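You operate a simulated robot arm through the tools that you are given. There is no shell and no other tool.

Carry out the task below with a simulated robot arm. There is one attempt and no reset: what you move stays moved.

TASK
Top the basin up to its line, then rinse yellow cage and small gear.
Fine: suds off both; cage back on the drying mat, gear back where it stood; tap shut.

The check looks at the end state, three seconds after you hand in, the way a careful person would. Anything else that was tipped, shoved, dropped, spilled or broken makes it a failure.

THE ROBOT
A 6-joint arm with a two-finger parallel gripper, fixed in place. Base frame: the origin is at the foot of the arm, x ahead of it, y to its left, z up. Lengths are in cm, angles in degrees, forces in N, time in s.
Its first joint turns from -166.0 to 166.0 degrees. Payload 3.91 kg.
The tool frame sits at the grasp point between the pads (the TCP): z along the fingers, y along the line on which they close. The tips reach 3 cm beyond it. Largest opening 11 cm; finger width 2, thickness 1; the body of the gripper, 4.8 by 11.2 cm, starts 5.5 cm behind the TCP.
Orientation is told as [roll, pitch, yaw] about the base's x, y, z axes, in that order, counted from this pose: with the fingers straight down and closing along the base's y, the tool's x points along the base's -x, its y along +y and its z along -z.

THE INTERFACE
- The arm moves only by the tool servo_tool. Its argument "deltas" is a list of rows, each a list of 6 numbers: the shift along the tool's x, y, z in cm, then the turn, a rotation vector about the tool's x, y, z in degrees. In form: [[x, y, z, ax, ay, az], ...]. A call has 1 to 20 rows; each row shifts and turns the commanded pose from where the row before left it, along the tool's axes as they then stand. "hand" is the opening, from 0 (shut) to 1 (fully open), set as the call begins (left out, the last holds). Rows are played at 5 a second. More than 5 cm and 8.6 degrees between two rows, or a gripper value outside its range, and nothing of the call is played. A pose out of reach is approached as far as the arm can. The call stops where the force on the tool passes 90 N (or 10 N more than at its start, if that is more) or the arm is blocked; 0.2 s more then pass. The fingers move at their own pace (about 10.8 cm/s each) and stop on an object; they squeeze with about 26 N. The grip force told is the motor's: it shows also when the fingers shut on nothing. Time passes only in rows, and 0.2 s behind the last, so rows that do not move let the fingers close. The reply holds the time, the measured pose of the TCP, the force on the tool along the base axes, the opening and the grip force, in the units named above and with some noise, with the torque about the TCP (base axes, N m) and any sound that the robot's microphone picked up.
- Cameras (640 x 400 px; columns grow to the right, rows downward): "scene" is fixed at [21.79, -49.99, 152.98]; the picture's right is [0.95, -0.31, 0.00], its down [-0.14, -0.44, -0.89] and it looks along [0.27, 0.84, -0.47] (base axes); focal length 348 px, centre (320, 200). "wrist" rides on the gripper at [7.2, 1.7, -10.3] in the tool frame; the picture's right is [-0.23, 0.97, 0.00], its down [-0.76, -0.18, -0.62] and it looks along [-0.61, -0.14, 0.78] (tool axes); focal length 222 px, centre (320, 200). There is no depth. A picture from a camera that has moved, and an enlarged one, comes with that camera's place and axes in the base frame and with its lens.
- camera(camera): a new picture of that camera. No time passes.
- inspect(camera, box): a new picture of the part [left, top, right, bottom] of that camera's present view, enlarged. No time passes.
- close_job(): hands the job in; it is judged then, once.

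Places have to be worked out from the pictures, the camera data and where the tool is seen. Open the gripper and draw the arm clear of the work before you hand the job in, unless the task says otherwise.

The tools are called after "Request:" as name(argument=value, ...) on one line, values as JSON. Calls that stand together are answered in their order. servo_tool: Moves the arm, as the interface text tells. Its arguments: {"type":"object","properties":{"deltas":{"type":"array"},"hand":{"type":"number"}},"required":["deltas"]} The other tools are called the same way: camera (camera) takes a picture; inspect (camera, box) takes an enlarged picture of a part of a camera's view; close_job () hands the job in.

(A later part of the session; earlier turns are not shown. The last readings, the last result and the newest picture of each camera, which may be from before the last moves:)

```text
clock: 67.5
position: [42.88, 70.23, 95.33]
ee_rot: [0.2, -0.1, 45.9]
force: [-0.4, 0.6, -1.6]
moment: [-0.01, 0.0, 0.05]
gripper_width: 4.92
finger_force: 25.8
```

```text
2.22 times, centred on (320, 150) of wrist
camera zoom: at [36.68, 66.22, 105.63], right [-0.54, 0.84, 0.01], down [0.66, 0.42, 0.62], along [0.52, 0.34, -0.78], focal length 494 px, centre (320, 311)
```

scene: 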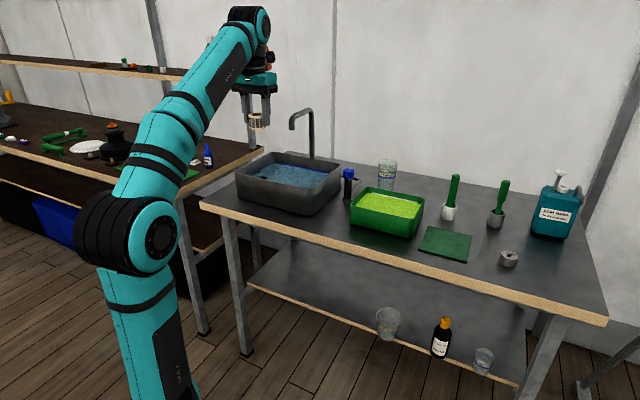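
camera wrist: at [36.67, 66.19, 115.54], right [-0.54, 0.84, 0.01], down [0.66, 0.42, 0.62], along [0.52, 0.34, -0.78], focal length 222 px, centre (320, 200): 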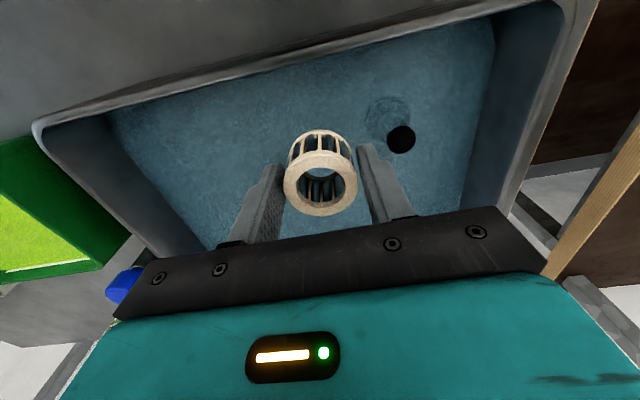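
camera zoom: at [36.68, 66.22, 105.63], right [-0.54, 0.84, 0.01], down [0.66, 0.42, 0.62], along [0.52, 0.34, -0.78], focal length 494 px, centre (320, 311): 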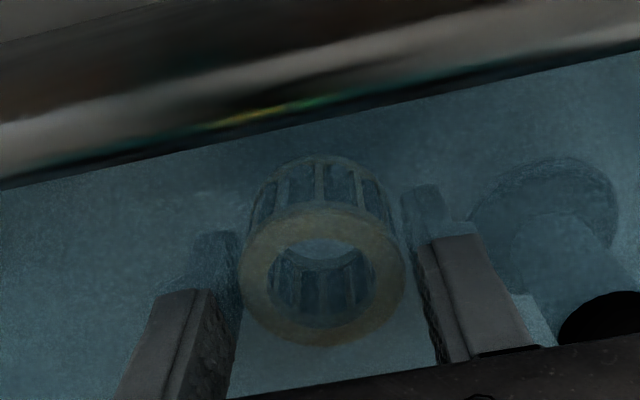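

The cage's colour is turning yellow as the whitish suds come off. I'll keep swishing.

Request:
servo_tool(deltas=[[0, -0.8, 0, 0, 0, 0], [0, -0.8, 0, 0, 0, 0], [0, 0.8, 0, 0, 0, 0], [0, 0.8, 0, 0, 0, 0], [0, 0.8, 0, 0, 0, 0], [0, -0.8, 0, 0, 0, 0], [-0.8, 0, 0, 0, 0, 0], [-0.8, 0, 0, 0, 0, 0], [0.8, 0, 0, 0, 0, 0], [0.8, 0, 0, 0, 0, 0], [0, -0.8, 0, 0, 0, 0], [0, -0.8, 0, 0, 0, 0], [0, 0.8, 0, 0, 0, 0], [0, 0.8, 0, 0, 0, 0], [0, 0.8, 0, 0, 0, 0], [0, -0.8, 0, 0, 0, 0], [-0.8, 0, 0, 0, 0, 0], [-0.8, 0, 0, 0, 0, 0], [0.8, 0, 0, 0, 0, 0], [0.8, 0, 0, 0, 0, 0]])

Request:
inspect(camera="wrist", box=[200, 60, 440, 240])

```text
clock: 71.7
position: [42.75, 70.2, 95.33]
ee_rot: [0.4, 0.0, 45.9]
force: [0.2, -0.7, -1.2]
moment: [-0.02, 0.03, -0.03]
gripper_width: 4.9
finger_force: 26.1
```

```text
2.22 times, centred on (320, 150) of wrist
camera zoom: at [36.66, 66.25, 105.63], right [-0.54, 0.84, 0.01], down [0.66, 0.42, 0.62], along [0.52, 0.34, -0.78], focal length 494 px, centre (320, 311)
```

zoom: 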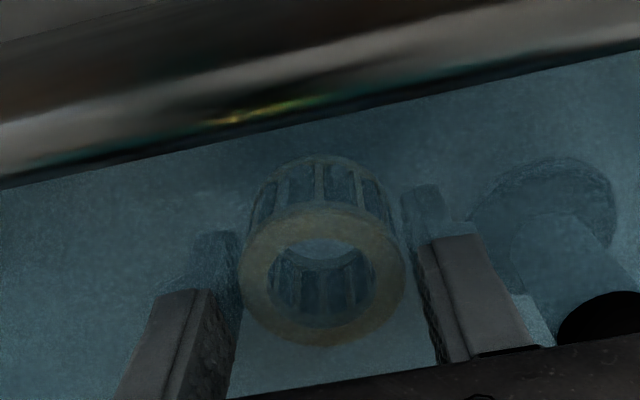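

The colour has stabilised. I'll raise the cage just above the water, still inside the basin, and let it drip.

Request:
servo_tool(deltas=[[0, 0, -1, 0, 0, 0], [0, 0, -1, 0, 0, 0], [0, 0, -1, 0, 0, 0], [0, 0, -1, 0, 0, 0], [0, 0, -1, 0, 0, 0], [0, 0, -1, 0, 0, 0], [0, 0, 0, 0, 0, 0], [0, 0, 0, 0, 0, 0], [0, 0, 0, 0, 0, 0], [0, 0, 0, 0, 0, 0], [0, 0, 0, 0, 0, 0], [0, 0, 0, 0, 0, 0], [0, 0, 0, 0, 0, 0], [0, 0, 0, 0, 0, 0], [0, 0, 0, 0, 0, 0], [0, 0, 0, 0, 0, 0], [0, 0, 0, 0, 0, 0], [0, 0, 0, 0, 0, 0], [0, 0, 0, 0, 0, 0], [0, 0, 0, 0, 0, 0]])

Request:
inspect(camera="wrist", box=[200, 60, 440, 240])

Request:
inspect(camera="scene", box=[230, 100, 350, 220])

```text
clock: 75.8
position: [42.81, 70.23, 101.41]
ee_rot: [0.3, -0.1, 46.0]
force: [-0.3, 0.4, -0.6]
moment: [-0.02, -0.01, 0.03]
gripper_width: 4.89
finger_force: 26.0
```

```text
2.22 times, centred on (320, 150) of wrist
camera zoom: at [36.68, 66.21, 111.64], right [-0.54, 0.84, 0.01], down [0.66, 0.42, 0.62], along [0.52, 0.34, -0.78], focal length 494 px, centre (320, 311)
```

zoom: 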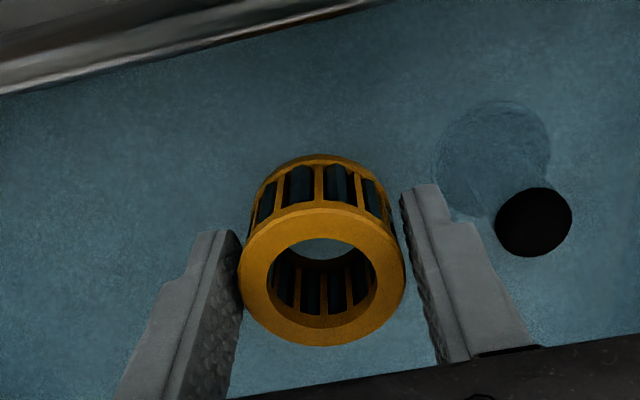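

```text
3.33 times, centred on (290, 160) of scene
camera zoom: at [21.79, -49.99, 152.98], right [0.95, -0.31, 0.0], down [-0.14, -0.44, -0.89], along [0.27, 0.84, -0.47], focal length 1162 px, centre (420, 333)
```

zoom: 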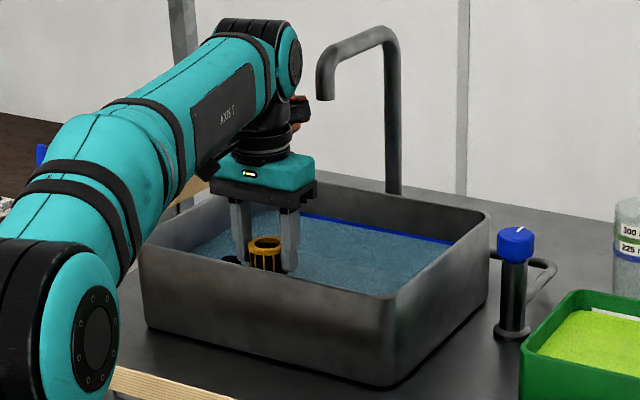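

The cage is now clean golden yellow. I'll lift it straight up to z≈117, above spout-conflict height, before carrying it back to the mat.

Request:
servo_tool(deltas=[[0, 0, -2, 0, 0, 0], [0, 0, -2, 0, 0, 0], [0, 0, -2.5, 0, 0, 0], [0, 0, -3, 0, 0, 0], [0, 0, -3, 0, 0, 0], [0, 0, -3, 0, 0, 0]])

Request:
servo_tool(deltas=[[0.157, -4.586, 0.321, 0, 0, 0], [0.157, -4.586, 0.321, 0, 0, 0], [0.157, -4.586, 0.321, 0, 0, 0], [0.157, -4.586, 0.321, 0, 0, 0], [0.157, -4.586, 0.321, 0, 0, 0], [0.157, -4.586, 0.321, 0, 0, 0], [0.157, -4.586, 0.321, 0, 0, 0], [0.157, -4.586, 0.321, 0, 0, 0], [0.157, -4.586, 0.321, 0, 0, 0], [0.157, -4.586, 0.321, 0, 0, 0], [0.157, -4.586, 0.321, 0, 0, 0], [0.157, -4.586, 0.321, 0, 0, 0], [0.157, -4.586, 0.321, 0, 0, 0], [0, 0, 0, 0, 0, 7.75], [0, 0, 0, 0, 0, 7.75], [0, 0, 0, 0, 0, 7.75], [0, 0, 0, 0, 0, 7.75]])

Request:
camera(camera="scene")

Request:
camera(camera="wrist")

```text
clock: 77.2
position: [42.93, 70.2, 116.81]
ee_rot: [0.3, -0.1, 46.0]
force: [1.1, -0.7, -0.6]
moment: [0.0, -0.02, 0.0]
gripper_width: 4.89
finger_force: 25.8
```

```text
clock: 80.8
position: [84.41, 27.25, 112.32]
ee_rot: [0.2, 0.2, 14.9]
force: [-0.3, -0.4, -0.6]
moment: [-0.02, 0.02, 0.03]
gripper_width: 4.88
finger_force: 25.7
```

```text
taken
```

scene: 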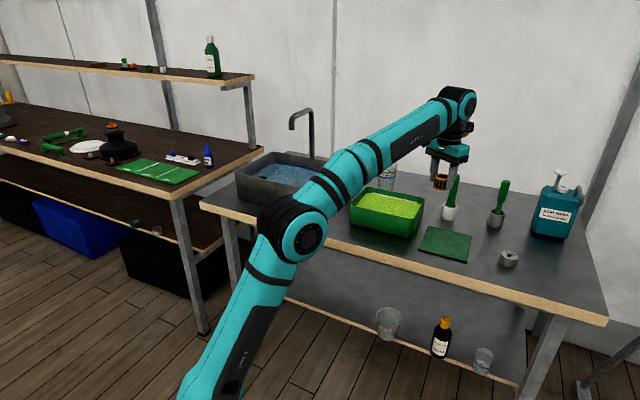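

```text
taken
camera wrist: at [77.05, 27.04, 122.66], right [-0.03, 1.0, 0.0], down [0.78, 0.02, 0.62], along [0.62, 0.02, -0.78], focal length 222 px, centre (320, 200)
```

wrist: 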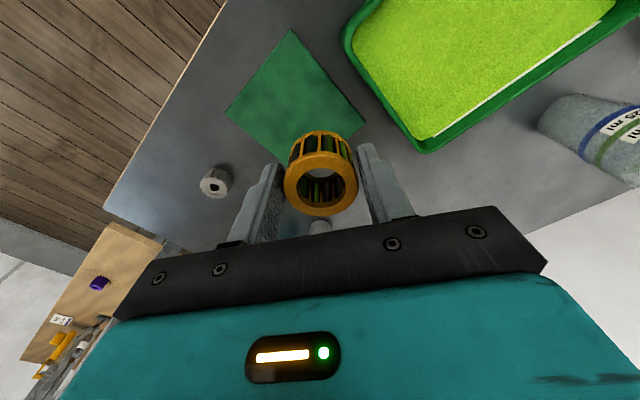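

I'm one step short, so I'll shift to the original spot over the mat at (87.5, 23.95) and lower most of the way.

Request:
servo_tool(deltas=[[-2.14, -3.98, 0, 0, 0, 0], [0, 0, 4, 0, 0, 0], [0, 0, 4, 0, 0, 0], [0, 0, 3, 0, 0, 0], [0, 0, 3, 0, 0, 0], [0, 0, 0, 0, 0, 0]])

Request:
inspect(camera="scene", box=[400, 180, 510, 280])

Request:
camera(camera="wrist")

```text
clock: 82.2
position: [87.41, 23.8, 98.2]
ee_rot: [0.3, 0.1, 15.1]
force: [0.9, 0.2, -2.1]
moment: [-0.03, 0.01, 0.0]
gripper_width: 4.89
finger_force: 26.4
```

```text
4.00 times, centred on (455, 230) of scene
camera zoom: at [21.79, -49.99, 152.98], right [0.95, -0.31, 0.0], down [-0.14, -0.44, -0.89], along [0.27, 0.84, -0.47], focal length 1394 px, centre (-220, 80)
```

zoom: 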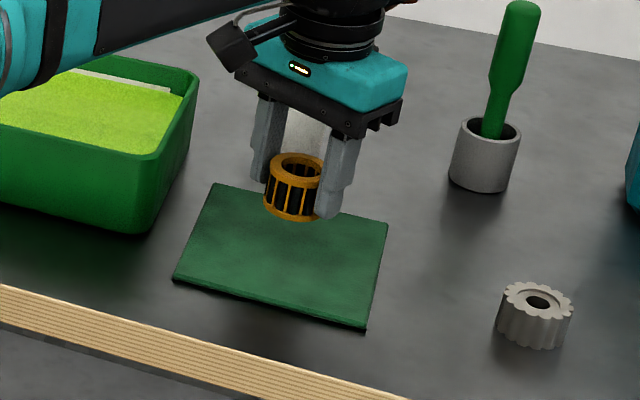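

```text
taken
camera wrist: at [80.08, 23.69, 108.62], right [-0.03, 1.0, 0.0], down [0.78, 0.02, 0.62], along [0.62, 0.02, -0.78], focal length 222 px, centre (320, 200)
```

wrist: 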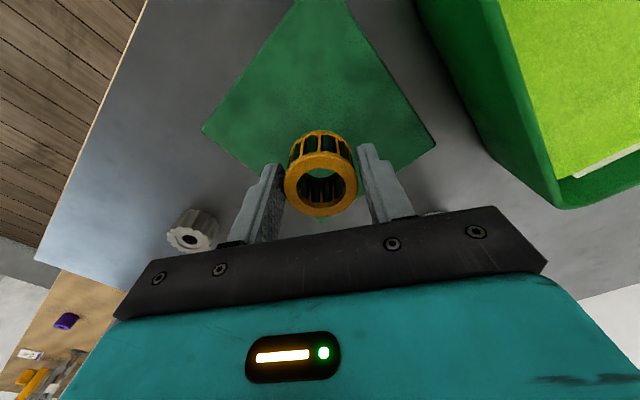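

It's positioned over the mat. I'll lower the last 3.6 cm gently to touch down.

Request:
servo_tool(deltas=[[0, 0, 1.5, 0, 0, 0], [0, 0, 1, 0, 0, 0], [0, 0, 0.6, 0, 0, 0], [0, 0, 0.3, 0, 0, 0], [0, 0, 0.2, 0, 0, 0], [0, 0, 0, 0, 0, 0]])

Request:
inspect(camera="scene", box=[400, 180, 510, 280])

```text
clock: 83.7
position: [87.32, 23.99, 94.7]
ee_rot: [0.2, 0.2, 15.0]
force: [0.2, -0.2, -0.8]
moment: [-0.01, 0.02, -0.02]
gripper_width: 4.86
finger_force: 25.7
```

```text
4.00 times, centred on (455, 230) of scene
camera zoom: at [21.79, -49.99, 152.98], right [0.95, -0.31, 0.0], down [-0.14, -0.44, -0.89], along [0.27, 0.84, -0.47], focal length 1394 px, centre (-220, 80)
```

zoom: 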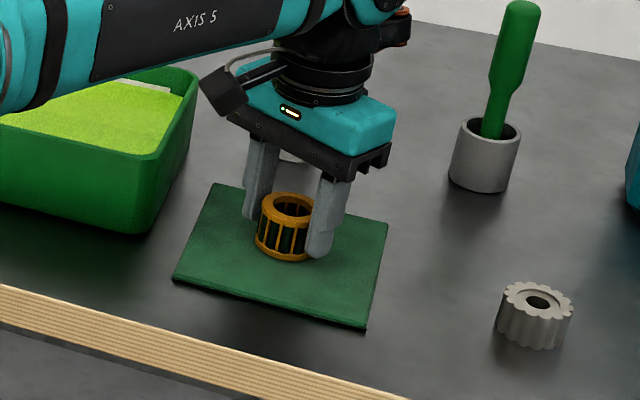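

It's not yet touching (pick height was 94.5). I'll go down 0.2 cm more, then open.

Request:
servo_tool(deltas=[[0, 0, 0.1, 0, 0, 0], [0, 0, 0.1, 0, 0, 0], [0, 0, 0, 0, 0, 0]])

Request:
servo_tool(deltas=[[0, 0, 0, 0, 0, 0], [0, 0, 0, 0, 0, 0], [0, 0, 0, 0, 0, 0]], hand=0.6)

Request:
inspect(camera="scene", box=[400, 180, 510, 280])

Request:
inspect(camera="wrist", box=[220, 110, 420, 240])

```text
clock: 84.5
position: [87.45, 24.06, 94.43]
ee_rot: [0.3, 0.2, 15.0]
force: [-0.3, 0.1, -0.5]
moment: [0.0, -0.02, -0.04]
gripper_width: 4.88
finger_force: 26.0
```

```text
clock: 85.2
position: [87.29, 24.1, 94.52]
ee_rot: [0.3, 0.2, 15.1]
force: [-0.2, -0.2, 0.8]
moment: [0.01, 0.02, -0.02]
gripper_width: 6.6
finger_force: 0.0
```

```text
4.00 times, centred on (455, 230) of scene
camera zoom: at [21.79, -49.99, 152.98], right [0.95, -0.31, 0.0], down [-0.14, -0.44, -0.89], along [0.27, 0.84, -0.47], focal length 1394 px, centre (-220, 80)
```

zoom: 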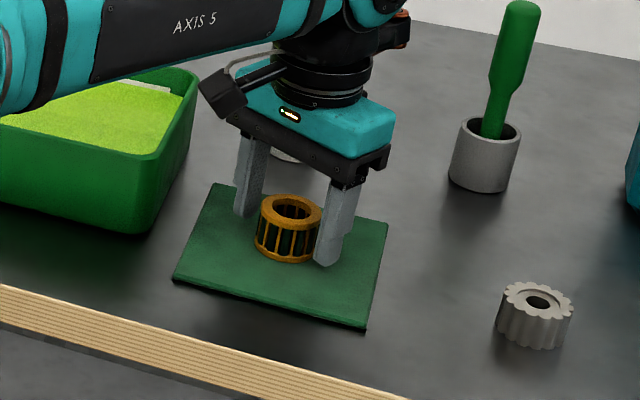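

```text
3.08 times, centred on (320, 175) of wrist
camera zoom: at [80.06, 23.77, 104.84], right [-0.03, 1.0, 0.0], down [0.78, 0.02, 0.62], along [0.62, 0.02, -0.78], focal length 684 px, centre (320, 277)
```

zoom: 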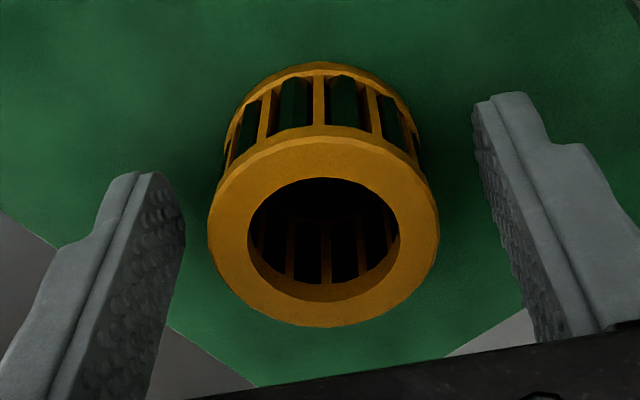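

The cage stands upright on the mat, clean. I'll rise clear, then move toward the gear and examine it.

Request:
servo_tool(deltas=[[0, 0, -2, 0, 0, 0], [0, 0, -3, 0, 0, 0], [0, 0, -4, 0, 0, 0], [0, 0, -4, 0, 0, 0], [3.3, -3.7, 0, 0, 0, 0], [0, -4.9, 0, 0, 0, 0], [0, -4.9, 0, 0, 0, 0]])

Request:
camera(camera="wrist")

Request:
camera(camera="scene")

```text
clock: 86.8
position: [87.84, 10.2, 107.44]
ee_rot: [0.3, 0.2, 15.1]
force: [-0.4, 1.1, 0.7]
moment: [-0.02, -0.03, 0.03]
gripper_width: 6.6
finger_force: 0.0
```

```text
taken
camera wrist: at [80.46, 10.05, 117.7], right [-0.03, 1.0, 0.0], down [0.78, 0.02, 0.62], along [0.62, 0.03, -0.78], focal length 222 px, centre (320, 200)
```

wrist: 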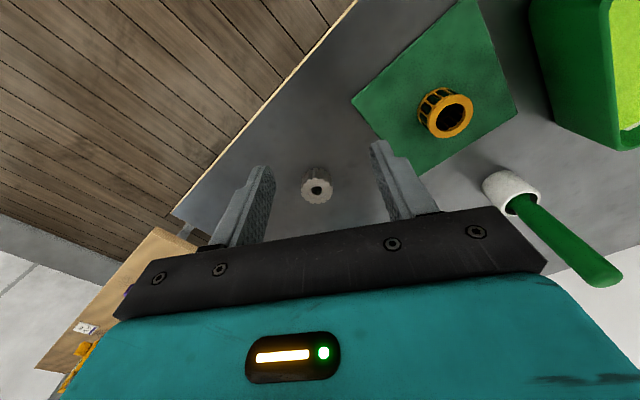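

```text
taken
```

scene: 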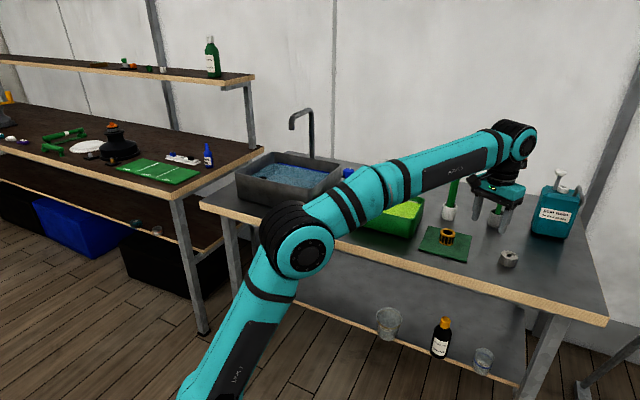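

The gear is visible between the fingers. I'll zoom in to fix its position.

Request:
inspect(camera="wrist", box=[260, 140, 380, 230])

Request:
inspect(camera="scene", box=[470, 225, 550, 285])

```text
4.44 times, centred on (320, 185) of wrist
camera zoom: at [80.46, 10.05, 117.7], right [-0.03, 1.0, 0.0], down [0.78, 0.02, 0.62], along [0.62, 0.03, -0.78], focal length 987 px, centre (320, 267)
```

zoom: 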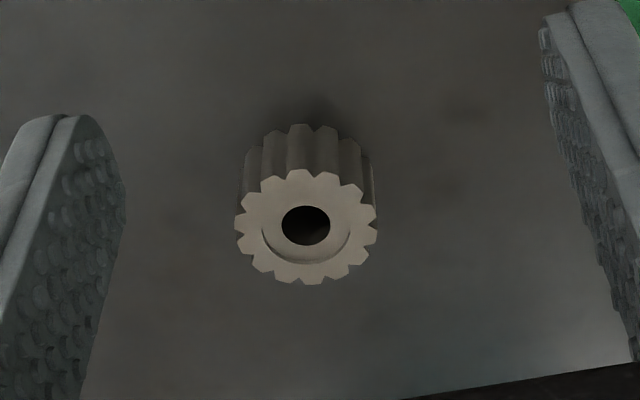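

```text
6.67 times, centred on (510, 255) of scene
camera zoom: at [21.79, -49.99, 152.98], right [0.95, -0.31, 0.0], down [-0.14, -0.44, -0.89], along [0.27, 0.84, -0.47], focal length 2323 px, centre (-947, -167)
```

zoom: 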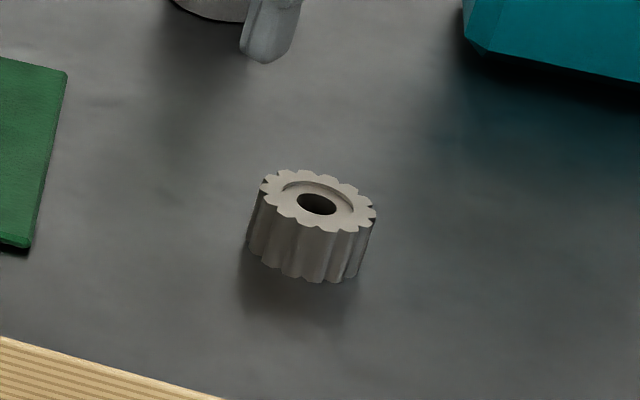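

The gear is at about (98.5, 10.3), top z≈92.5, and roughly 4.4 cm in diameter. That's r≈99, just past vertical-tool reach. I'll set yaw to about 6° and tilt the tool outward 18° so the arm can reach it comfortably.

Request:
servo_tool(deltas=[[0, 0, 0, 0, 0, 4.5], [0, 0, 0, 0, 0, 4.5], [0, 0, 0, 0, -6, 0], [0, 0, 0, 0, -6, 0], [0, 0, 0, 0, -6, 0], [0, 0, 0, 0, 0, 0]])

Request:
camera(camera="wrist")

Request:
camera(camera="scene")

```text
clock: 88.2
position: [87.79, 10.04, 107.38]
ee_rot: [0.4, -17.9, 6.0]
force: [0.0, -0.6, 0.1]
moment: [0.01, -0.02, -0.01]
gripper_width: 6.59
finger_force: 0.0
```

```text
taken
camera wrist: at [77.67, 10.74, 115.0], right [0.11, 0.99, 0.07], down [0.55, -0.12, 0.83], along [0.83, -0.05, -0.56], focal length 222 px, centre (320, 200)
```

wrist: 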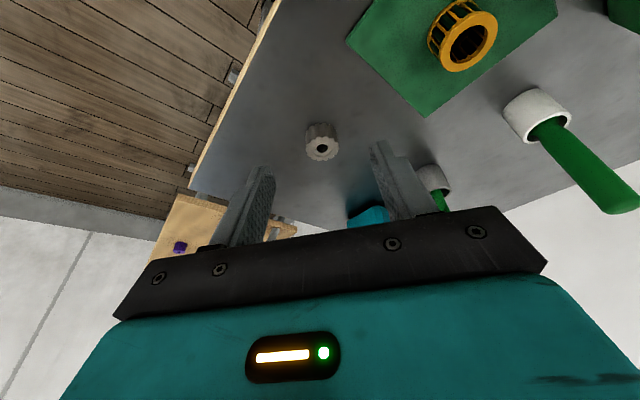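

```text
taken
```

scene: 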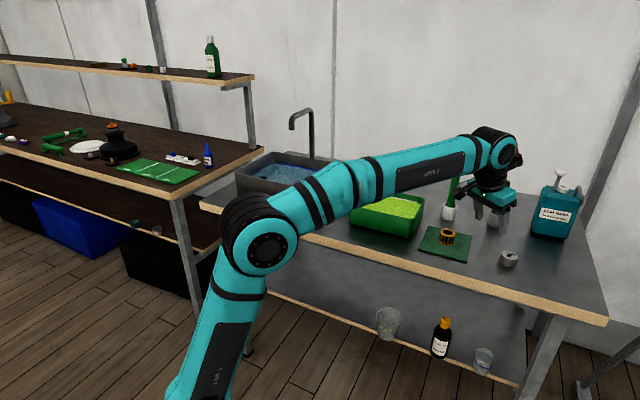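

Tilted pose reached, and a third sighting agrees the gear is at (98.6, 10.2). I'll move to a pre-grasp point 8 cm back along the tool axis.

Request:
servo_tool(deltas=[[-1.75, -0.28, 2.67, 0, 0, 0], [-1.75, -0.28, 2.67, 0, 0, 0], [-1.75, -0.28, 2.67, 0, 0, 0], [0, 0, 0, 0, 0, 0]])

Request:
camera(camera="wrist")

Request:
inspect(camera="wrist", box=[240, 80, 400, 200])

Request:
inspect(camera="scene", box=[420, 120, 600, 290])

```text
clock: 89.2
position: [95.39, 10.11, 101.38]
ee_rot: [0.3, -17.8, 6.0]
force: [0.5, 0.2, 1.2]
moment: [0.03, 0.01, 0.01]
gripper_width: 6.61
finger_force: 0.1
```

```text
taken
camera wrist: at [85.25, 10.7, 108.96], right [0.11, 0.99, 0.07], down [0.55, -0.12, 0.83], along [0.83, -0.05, -0.56], focal length 222 px, centre (320, 200)
```

wrist: 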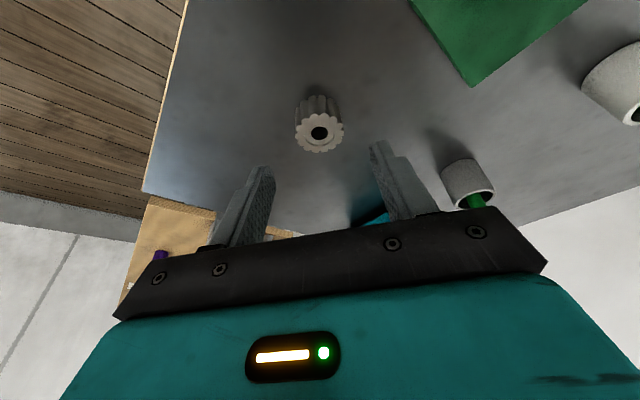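

```text
3.33 times, centred on (320, 140) of wrist
camera zoom: at [85.25, 10.7, 108.96], right [0.11, 0.99, 0.07], down [0.55, -0.12, 0.83], along [0.83, -0.05, -0.56], focal length 740 px, centre (320, 400)
```

zoom: 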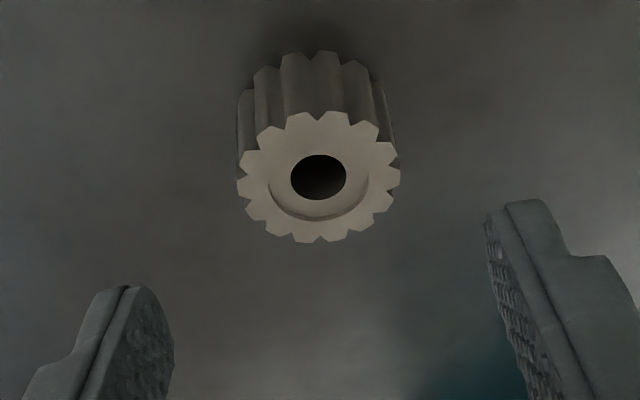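

```text
2.35 times, centred on (510, 205) of scene
camera zoom: at [21.79, -49.99, 152.98], right [0.95, -0.31, 0.0], down [-0.14, -0.44, -0.89], along [0.27, 0.84, -0.47], focal length 820 px, centre (-127, 188)
```

zoom: 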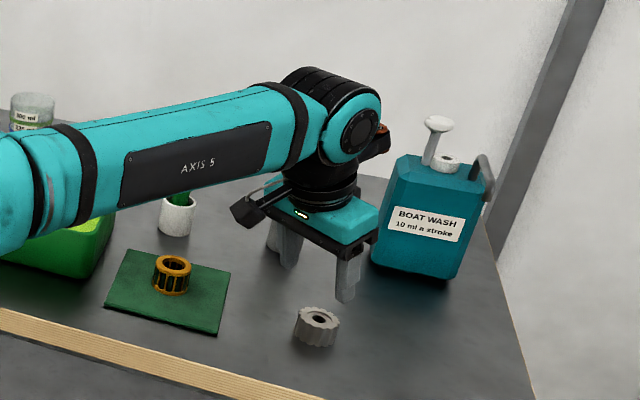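

The gear is centred (column ≈320) and the predicted line passes through it. I'll advance 8 cm along the tool axis in stages to straddle the gear.

Request:
servo_tool(deltas=[[-0.15, 0, 3, 0, 0, 0], [0, 0, 2.5, 0, 0, 0], [0, 0, 1.2, 0, 0, 0], [0, 0, 0.8, 0, 0, 0], [0, 0, 0, 0, 0, 0]])

Request:
inspect(camera="wrist", box=[220, 90, 420, 240])

Request:
inspect(camera="scene", box=[460, 190, 560, 290])

```text
clock: 90.5
position: [97.65, 10.35, 94.21]
ee_rot: [0.3, -17.9, 6.0]
force: [0.7, 0.4, 1.3]
moment: [0.03, -0.02, 0.02]
gripper_width: 6.61
finger_force: 0.0
```

```text
2.67 times, centred on (320, 165) of wrist
camera zoom: at [87.57, 10.96, 101.88], right [0.11, 0.99, 0.07], down [0.55, -0.12, 0.83], along [0.83, -0.05, -0.56], focal length 592 px, centre (320, 293)
```

zoom: 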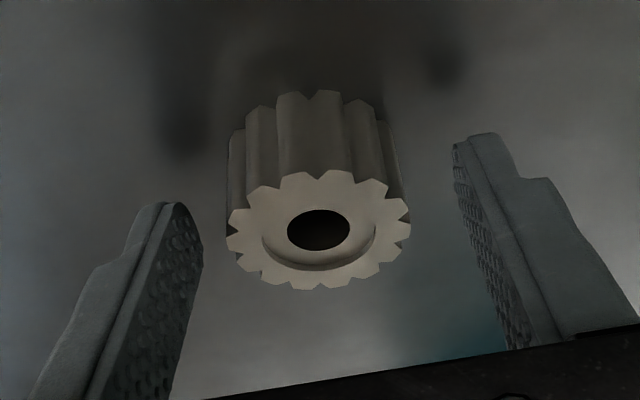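

```text
4.00 times, centred on (510, 240) of scene
camera zoom: at [21.79, -49.99, 152.98], right [0.95, -0.31, 0.0], down [-0.14, -0.44, -0.89], along [0.27, 0.84, -0.47], focal length 1394 px, centre (-440, 40)
```

zoom: 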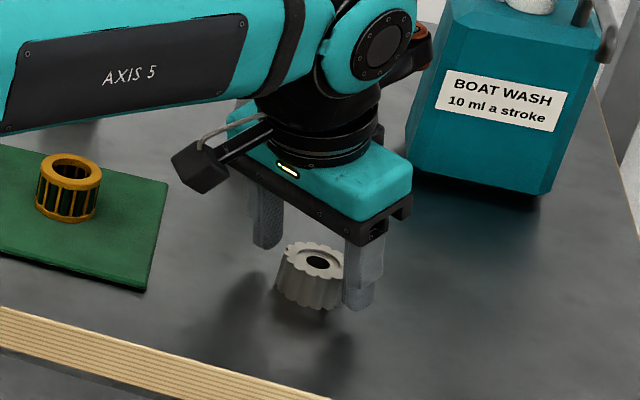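

The gear top is about 1.2 cm below the TCP and centred. I'll advance another 0.4 cm for a better overlap (tips still about 0.6 cm above the table) and then close.

Request:
servo_tool(deltas=[[0, 0, 0.2, 0, 0, 0], [0, 0, 0.2, 0, 0, 0], [0, 0, 0, 0, 0, 0]])

Request:
servo_tool(deltas=[[0, 0, 0, 0, 0, 0], [0, 0, 0, 0, 0, 0], [0, 0, 0, 0, 0, 0]], hand=0)

Request:
inspect(camera="wrist", box=[220, 90, 420, 240])

Request:
inspect(camera="scene", box=[460, 190, 560, 290])

```text
clock: 91.2
position: [97.85, 10.38, 93.94]
ee_rot: [0.3, -17.8, 5.8]
force: [-0.1, -0.3, -0.4]
moment: [0.02, -0.01, -0.04]
gripper_width: 6.57
finger_force: 0.0
```

```text
clock: 92.0
position: [97.78, 10.41, 93.92]
ee_rot: [0.3, -17.8, 6.0]
force: [-0.1, 0.4, 1.5]
moment: [-0.06, 0.0, -0.01]
gripper_width: 4.79
finger_force: 25.9
```

```text
2.67 times, centred on (320, 165) of wrist
camera zoom: at [87.69, 10.99, 101.52], right [0.11, 0.99, 0.07], down [0.55, -0.12, 0.83], along [0.83, -0.05, -0.56], focal length 592 px, centre (320, 293)
```

zoom: 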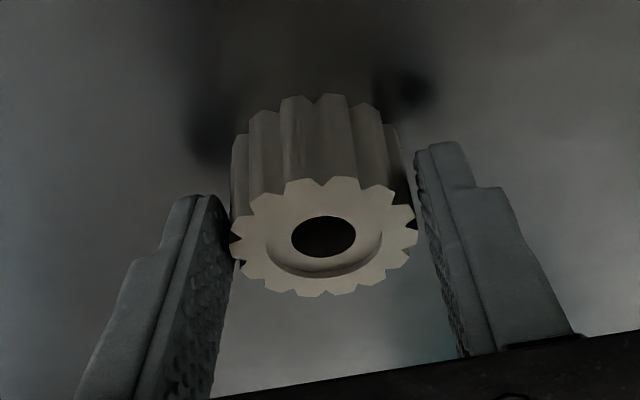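

```text
4.00 times, centred on (510, 240) of scene
camera zoom: at [21.79, -49.99, 152.98], right [0.95, -0.31, 0.0], down [-0.14, -0.44, -0.89], along [0.27, 0.84, -0.47], focal length 1394 px, centre (-440, 40)
```

zoom: 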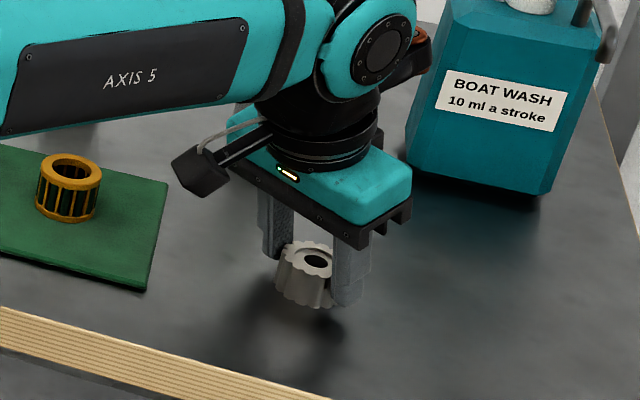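

Gear gripped at 4.79 cm. I'll back out along the tool axis and check the hold.

Request:
servo_tool(deltas=[[0, 0, -1, 0, 0, 0], [0, 0, -2, 0, 0, 0], [0, 0, -2.5, 0, 0, 0], [0, 0, -2.5, 0, 0, 0], [0, 0, 0, 0, 0, 0]])

Request:
inspect(camera="wrist", box=[220, 90, 420, 240])

Request:
inspect(camera="scene", box=[440, 170, 560, 290])

```text
clock: 93.2
position: [95.35, 10.0, 101.64]
ee_rot: [0.2, -17.7, 6.1]
force: [0.5, -0.3, -1.7]
moment: [-0.02, 0.02, 0.0]
gripper_width: 4.81
finger_force: 25.9
```

```text
2.67 times, centred on (320, 165) of wrist
camera zoom: at [85.27, 10.68, 109.16], right [0.11, 0.99, 0.07], down [0.55, -0.12, 0.83], along [0.83, -0.05, -0.56], focal length 592 px, centre (320, 293)
```

zoom: 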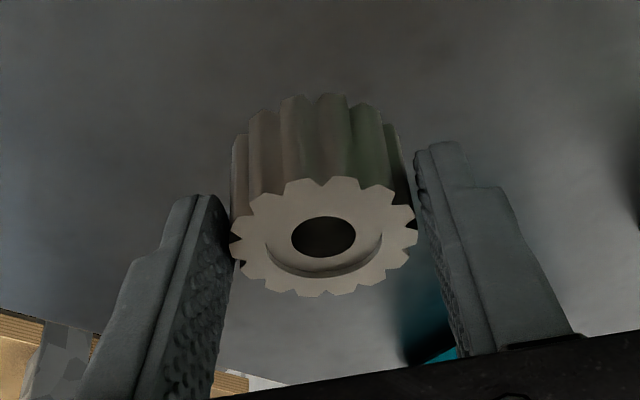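

```text
3.33 times, centred on (500, 230) of scene
camera zoom: at [21.79, -49.99, 152.98], right [0.95, -0.31, 0.0], down [-0.14, -0.44, -0.89], along [0.27, 0.84, -0.47], focal length 1162 px, centre (-280, 100)
```

zoom: 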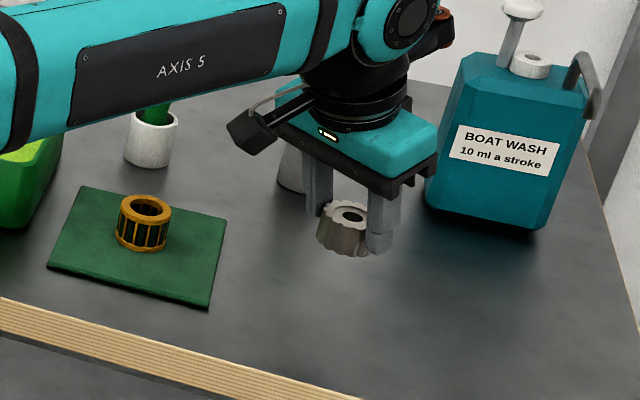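

The gear is held firmly. I'll retract, level the tool, then carry it at height to above the same dip point in the basin.

Request:
servo_tool(deltas=[[1.553, 0, -3.31, 0, 0, 0], [1.553, 0, -3.31, 0, 0, 0], [1.553, 0, -3.31, 0, 0, 0], [0, 0, 0, 0, 5.93, 0], [0, 0, 0, 0, 5.93, 0], [0, 0, 0, 0, 5.93, 0], [0, 0, 0, 0, 0, 0]])

Request:
camera(camera="scene")

```text
clock: 94.8
position: [88.03, 9.15, 109.5]
ee_rot: [0.3, 0.0, 6.1]
force: [0.6, 0.5, -1.0]
moment: [-0.02, -0.04, -0.01]
gripper_width: 4.79
finger_force: 25.3
```

```text
taken
```

scene: 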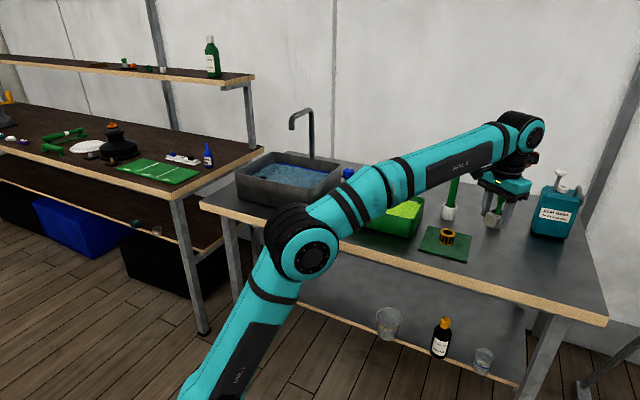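

The tool is level with the gear in hand. I'll traverse to above the dip point (42.9, 70.2, 117).

Request:
servo_tool(deltas=[[2.404, 4.089, -0.469, 0, 0, 0], [2.404, 4.089, -0.469, 0, 0, 0], [2.404, 4.089, -0.469, 0, 0, 0], [2.404, 4.089, -0.469, 0, 0, 0], [2.404, 4.089, -0.469, 0, 0, 0], [2.404, 4.089, -0.469, 0, 0, 0], [2.404, 4.089, -0.469, 0, 0, 0], [2.404, 4.089, -0.469, 0, 0, 0], [2.404, 4.089, -0.469, 0, 0, 0], [2.404, 4.089, -0.469, 0, 0, 0], [2.404, 4.089, -0.469, 0, 0, 0], [2.404, 4.089, -0.469, 0, 0, 0], [2.404, 4.089, -0.469, 0, 0, 0], [2.404, 4.089, -0.469, 0, 0, 0], [2.404, 4.089, -0.469, 0, 0, 0], [2.404, 4.089, -0.469, 0, 0, 0], [0, 0, 0, 0, 0, -8], [0, 0, 0, 0, 0, -8], [0, 0, 0, 0, 0, -8], [0, 0, 0, 0, 0, -8]])

Request:
servo_tool(deltas=[[0, 0, 0, 0, 0, -8], [0, 0, 0, 0, 0, 0]])

Request:
camera(camera="wrist")

Request:
camera(camera="scene")

```text
clock: 99.0
position: [42.88, 70.34, 117.47]
ee_rot: [0.1, -0.2, 38.1]
force: [0.3, 0.7, -0.9]
moment: [0.01, -0.02, -0.01]
gripper_width: 4.81
finger_force: 25.6
```

```text
clock: 99.7
position: [42.86, 70.24, 117.5]
ee_rot: [0.2, -0.1, 46.2]
force: [0.0, 0.0, -0.9]
moment: [-0.01, 0.0, 0.01]
gripper_width: 4.77
finger_force: 26.0
```

```text
taken
camera wrist: at [36.7, 66.23, 127.69], right [-0.54, 0.84, 0.0], down [0.66, 0.42, 0.62], along [0.52, 0.34, -0.78], focal length 222 px, centre (320, 200)
```

wrist: 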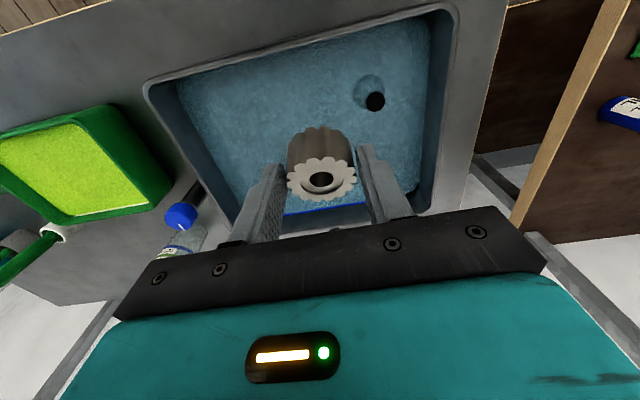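

```text
taken
```

scene: 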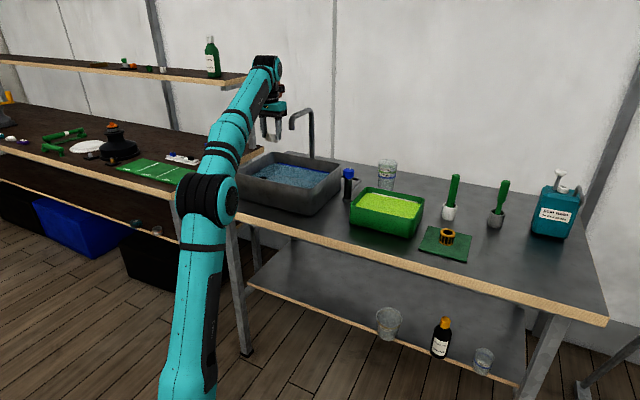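

This is the same pose as the first dip, which was clear. I'll lower into the water.

Request:
servo_tool(deltas=[[0, 0, 2, 0, 0, 0], [0, 0, 2, 0, 0, 0], [0, 0, 2, 0, 0, 0], [0, 0, 2, 0, 0, 0], [0, 0, 2, 0, 0, 0], [0, 0, 2, 0, 0, 0], [0, 0, 2, 0, 0, 0], [0, 0, 2, 0, 0, 0], [0, 0, 1.5, 0, 0, 0], [0, 0, 1.5, 0, 0, 0], [0, 0, 1, 0, 0, 0], [0, 0, 1, 0, 0, 0], [0, 0, 0.5, 0, 0, 0], [0, 0, 0.5, 0, 0, 0]])

Request:
inspect(camera="wrist", box=[200, 60, 440, 240])

```text
clock: 102.7
position: [42.88, 70.44, 95.38]
ee_rot: [0.2, -0.1, 45.9]
force: [-0.2, 0.5, -1.6]
moment: [-0.04, 0.02, -0.02]
gripper_width: 4.78
finger_force: 26.1
```

```text
2.22 times, centred on (320, 150) of wrist
camera zoom: at [36.68, 66.33, 105.67], right [-0.54, 0.84, 0.0], down [0.66, 0.42, 0.63], along [0.52, 0.34, -0.78], focal length 494 px, centre (320, 311)
```

zoom: 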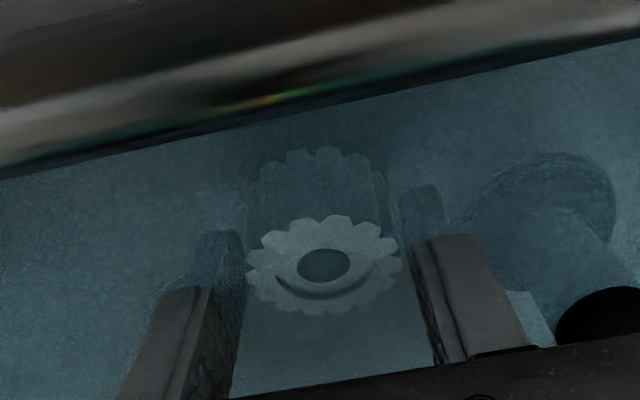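

The gear is fully submerged with no contact. I'll swish as before.

Request:
servo_tool(deltas=[[0, -0.8, 0, 0, 0, 0], [0, -0.8, 0, 0, 0, 0], [0, 0.8, 0, 0, 0, 0], [0, 0.8, 0, 0, 0, 0], [0, 0.8, 0, 0, 0, 0], [0, -0.8, 0, 0, 0, 0], [-0.8, 0, 0, 0, 0, 0], [-0.8, 0, 0, 0, 0, 0], [0.8, 0, 0, 0, 0, 0], [0.8, 0, 0, 0, 0, 0], [0, -0.8, 0, 0, 0, 0], [0, -0.8, 0, 0, 0, 0], [0, 0.8, 0, 0, 0, 0], [0, 0.8, 0, 0, 0, 0], [0, 0.8, 0, 0, 0, 0], [0, -0.8, 0, 0, 0, 0], [-0.8, 0, 0, 0, 0, 0], [-0.8, 0, 0, 0, 0, 0], [0.8, 0, 0, 0, 0, 0], [0.8, 0, 0, 0, 0, 0]])

Request:
inspect(camera="wrist", box=[200, 60, 440, 240])

Request:
servo_tool(deltas=[[0, -0.8, 0, 0, 0, 0], [0, -0.8, 0, 0, 0, 0], [0, 0.8, 0, 0, 0, 0], [0, 0.8, 0, 0, 0, 0], [0, 0.8, 0, 0, 0, 0], [0, -0.8, 0, 0, 0, 0], [-0.8, 0, 0, 0, 0, 0], [-0.8, 0, 0, 0, 0, 0], [0.8, 0, 0, 0, 0, 0], [0.8, 0, 0, 0, 0, 0], [0, -0.8, 0, 0, 0, 0], [0, -0.8, 0, 0, 0, 0], [0, 0.8, 0, 0, 0, 0], [0, 0.8, 0, 0, 0, 0], [0, 0.8, 0, 0, 0, 0], [0, -0.8, 0, 0, 0, 0], [-0.8, 0, 0, 0, 0, 0], [-0.8, 0, 0, 0, 0, 0], [0.8, 0, 0, 0, 0, 0], [0.8, 0, 0, 0, 0, 0]])

Request:
inspect(camera="wrist", box=[200, 60, 440, 240])

```text
clock: 106.8
position: [42.83, 70.28, 95.47]
ee_rot: [0.2, -0.2, 46.0]
force: [0.2, -0.8, -1.5]
moment: [-0.03, 0.0, 0.02]
gripper_width: 4.79
finger_force: 25.8
```

```text
2.22 times, centred on (320, 150) of wrist
camera zoom: at [36.72, 66.35, 105.71], right [-0.54, 0.84, 0.0], down [0.66, 0.42, 0.62], along [0.52, 0.34, -0.78], focal length 494 px, centre (320, 311)
```

zoom: 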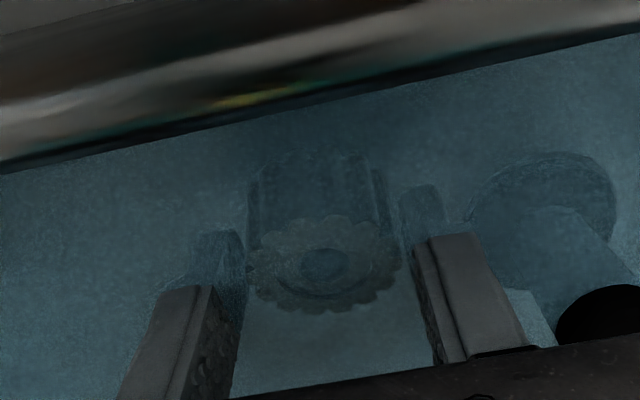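

```text
clock: 111.0
position: [43.01, 70.38, 95.19]
ee_rot: [0.2, -0.3, 46.0]
force: [0.5, -0.4, -1.6]
moment: [0.03, -0.02, 0.0]
gripper_width: 4.74
finger_force: 25.9
```

```text
2.22 times, centred on (320, 150) of wrist
camera zoom: at [36.73, 66.36, 105.67], right [-0.54, 0.84, 0.0], down [0.66, 0.42, 0.62], along [0.52, 0.34, -0.78], focal length 494 px, centre (320, 311)
```

zoom: 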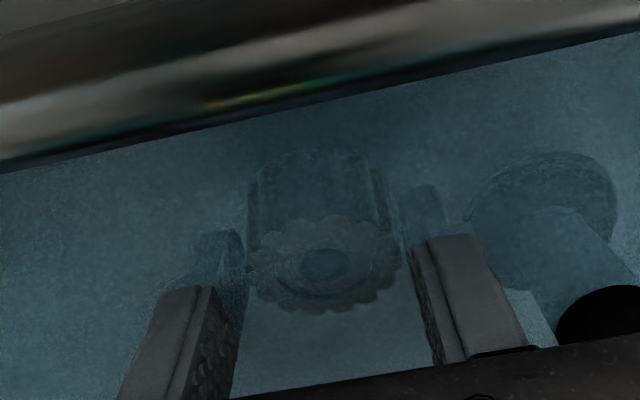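

The gear has darkened to bare metal and is stable. I'll lift it just above the water and let it drip.

Request:
servo_tool(deltas=[[0, 0, -1, 0, 0, 0], [0, 0, -1, 0, 0, 0], [0, 0, -1, 0, 0, 0], [0, 0, -1, 0, 0, 0], [0, 0, -1, 0, 0, 0], [0, 0, -1, 0, 0, 0], [0, 0, 0, 0, 0, 0], [0, 0, 0, 0, 0, 0], [0, 0, 0, 0, 0, 0], [0, 0, 0, 0, 0, 0], [0, 0, 0, 0, 0, 0], [0, 0, 0, 0, 0, 0], [0, 0, 0, 0, 0, 0], [0, 0, 0, 0, 0, 0], [0, 0, 0, 0, 0, 0], [0, 0, 0, 0, 0, 0], [0, 0, 0, 0, 0, 0], [0, 0, 0, 0, 0, 0], [0, 0, 0, 0, 0, 0], [0, 0, 0, 0, 0, 0]])

Request:
inspect(camera="wrist", box=[200, 60, 440, 240])

Request:
inspect(camera="scene", box=[230, 100, 350, 220])

```text
clock: 115.2
position: [42.92, 70.27, 101.34]
ee_rot: [0.3, -0.3, 46.0]
force: [-0.8, 0.9, -0.7]
moment: [0.0, 0.02, 0.0]
gripper_width: 4.74
finger_force: 26.2
```

```text
2.22 times, centred on (320, 150) of wrist
camera zoom: at [36.74, 66.28, 111.64], right [-0.54, 0.84, 0.0], down [0.66, 0.42, 0.62], along [0.52, 0.34, -0.78], focal length 494 px, centre (320, 311)
```

zoom: 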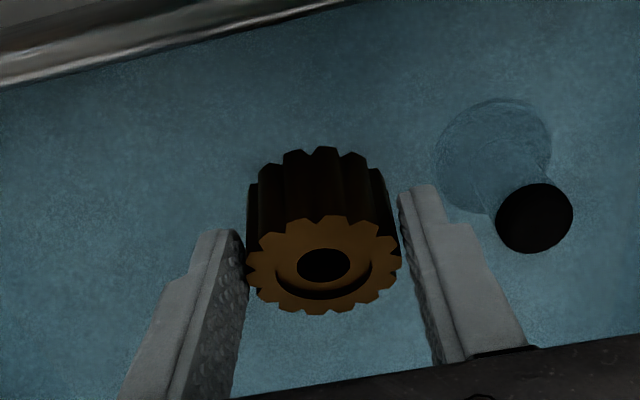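

```text
3.33 times, centred on (290, 160) of scene
camera zoom: at [21.79, -49.99, 152.98], right [0.95, -0.31, 0.0], down [-0.14, -0.44, -0.89], along [0.27, 0.84, -0.47], focal length 1162 px, centre (420, 333)
```

zoom: 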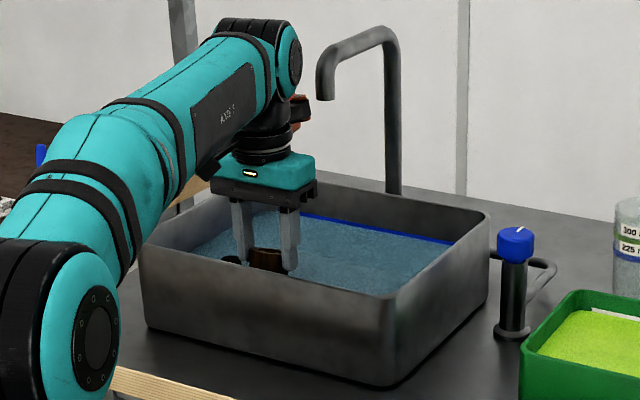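

The gear is clean bronze, with no suds left. I'll lift, turn back to yaw 6° and retrace the path toward its spot.

Request:
servo_tool(deltas=[[0, 0, -2, 0, 0, 0], [0, 0, -2, 0, 0, 0], [0, 0, -2.5, 0, 0, 0], [0, 0, -3, 0, 0, 0], [0, 0, -3, 0, 0, 0], [0, 0, -3, 0, 0, 0], [0, 0, -0.6, 0, 0, 0], [0, 0, 0, 0, 0, 8], [0, 0, 0, 0, 0, 8], [0, 0, 0, 0, 0, 8], [0, 0, 0, 0, 0, 8], [0, 0, 0, 0, 0, 8]])

Request:
servo_tool(deltas=[[-2.404, -4.089, 0.469, 0, 0, 0], [-2.404, -4.089, 0.469, 0, 0, 0], [-2.404, -4.089, 0.469, 0, 0, 0], [-2.404, -4.089, 0.469, 0, 0, 0], [-2.404, -4.089, 0.469, 0, 0, 0], [-2.404, -4.089, 0.469, 0, 0, 0], [-2.404, -4.089, 0.469, 0, 0, 0], [-2.404, -4.089, 0.469, 0, 0, 0], [-2.404, -4.089, 0.469, 0, 0, 0], [-2.404, -4.089, 0.469, 0, 0, 0], [-2.404, -4.089, 0.469, 0, 0, 0], [-2.404, -4.089, 0.469, 0, 0, 0], [-2.404, -4.089, 0.469, 0, 0, 0], [-2.404, -4.089, 0.469, 0, 0, 0], [-2.404, -4.089, 0.469, 0, 0, 0], [-2.404, -4.089, 0.469, 0, 0, 0]])

Request:
camera(camera="scene")

Request:
camera(camera="wrist")

```text
clock: 117.8
position: [42.96, 70.18, 117.48]
ee_rot: [0.4, -0.1, 6.0]
force: [0.5, -0.1, -1.7]
moment: [-0.01, -0.01, 0.01]
gripper_width: 4.7
finger_force: 26.2
```

```text
clock: 121.2
position: [87.99, 9.41, 109.73]
ee_rot: [0.3, -0.1, 6.1]
force: [-1.0, 1.0, -0.5]
moment: [-0.02, -0.03, 0.05]
gripper_width: 4.69
finger_force: 26.0
```

```text
taken
```

scene: 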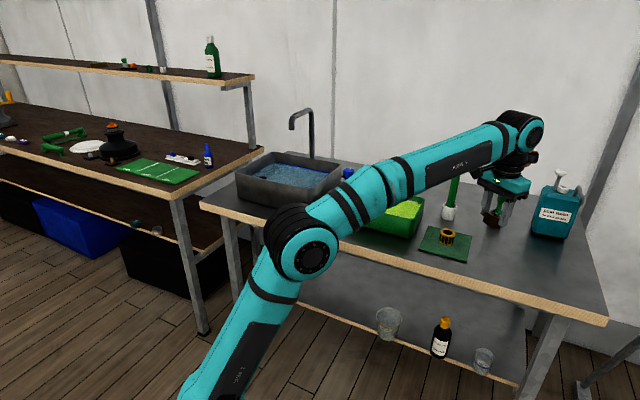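

```text
taken
camera wrist: at [80.65, 10.31, 119.96], right [0.12, 0.99, 0.0], down [0.78, -0.1, 0.62], along [0.62, -0.07, -0.78], focal length 222 px, centre (320, 200)
```

wrist: 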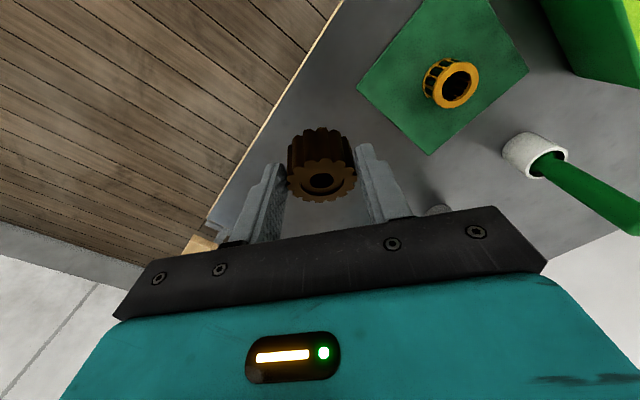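

I'm back near the gear's spot. I'll check whether the gear shifted in the grip, since the width reading crept from 4.8 to 4.7.

Request:
inspect(camera="wrist", box=[220, 90, 420, 240])

Request:
inspect(camera="scene", box=[440, 160, 560, 280])

```text
2.67 times, centred on (320, 165) of wrist
camera zoom: at [80.65, 10.31, 119.96], right [0.12, 0.99, 0.0], down [0.78, -0.1, 0.62], along [0.62, -0.07, -0.78], focal length 592 px, centre (320, 293)
```

zoom: 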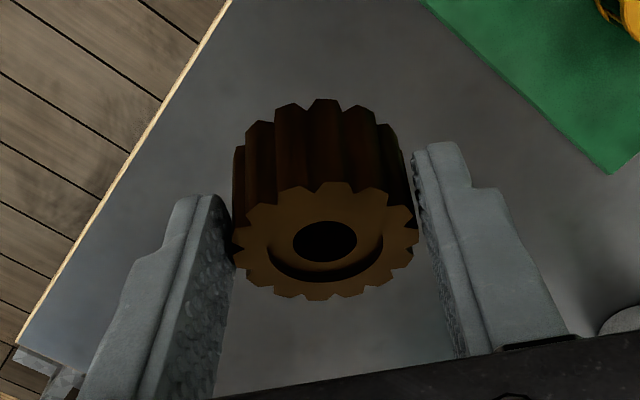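

```text
3.33 times, centred on (500, 220) of scene
camera zoom: at [21.79, -49.99, 152.98], right [0.95, -0.31, 0.0], down [-0.14, -0.44, -0.89], along [0.27, 0.84, -0.47], focal length 1162 px, centre (-280, 133)
```

zoom: 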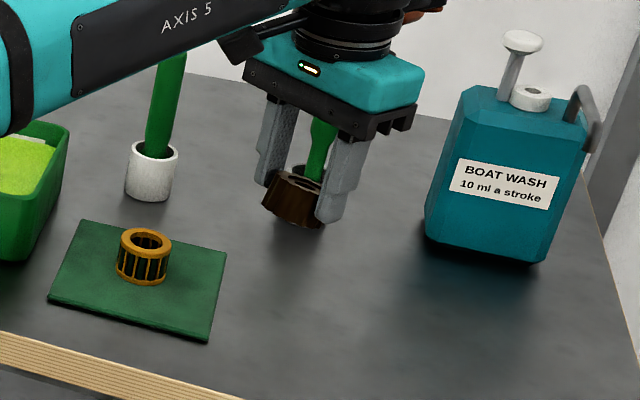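

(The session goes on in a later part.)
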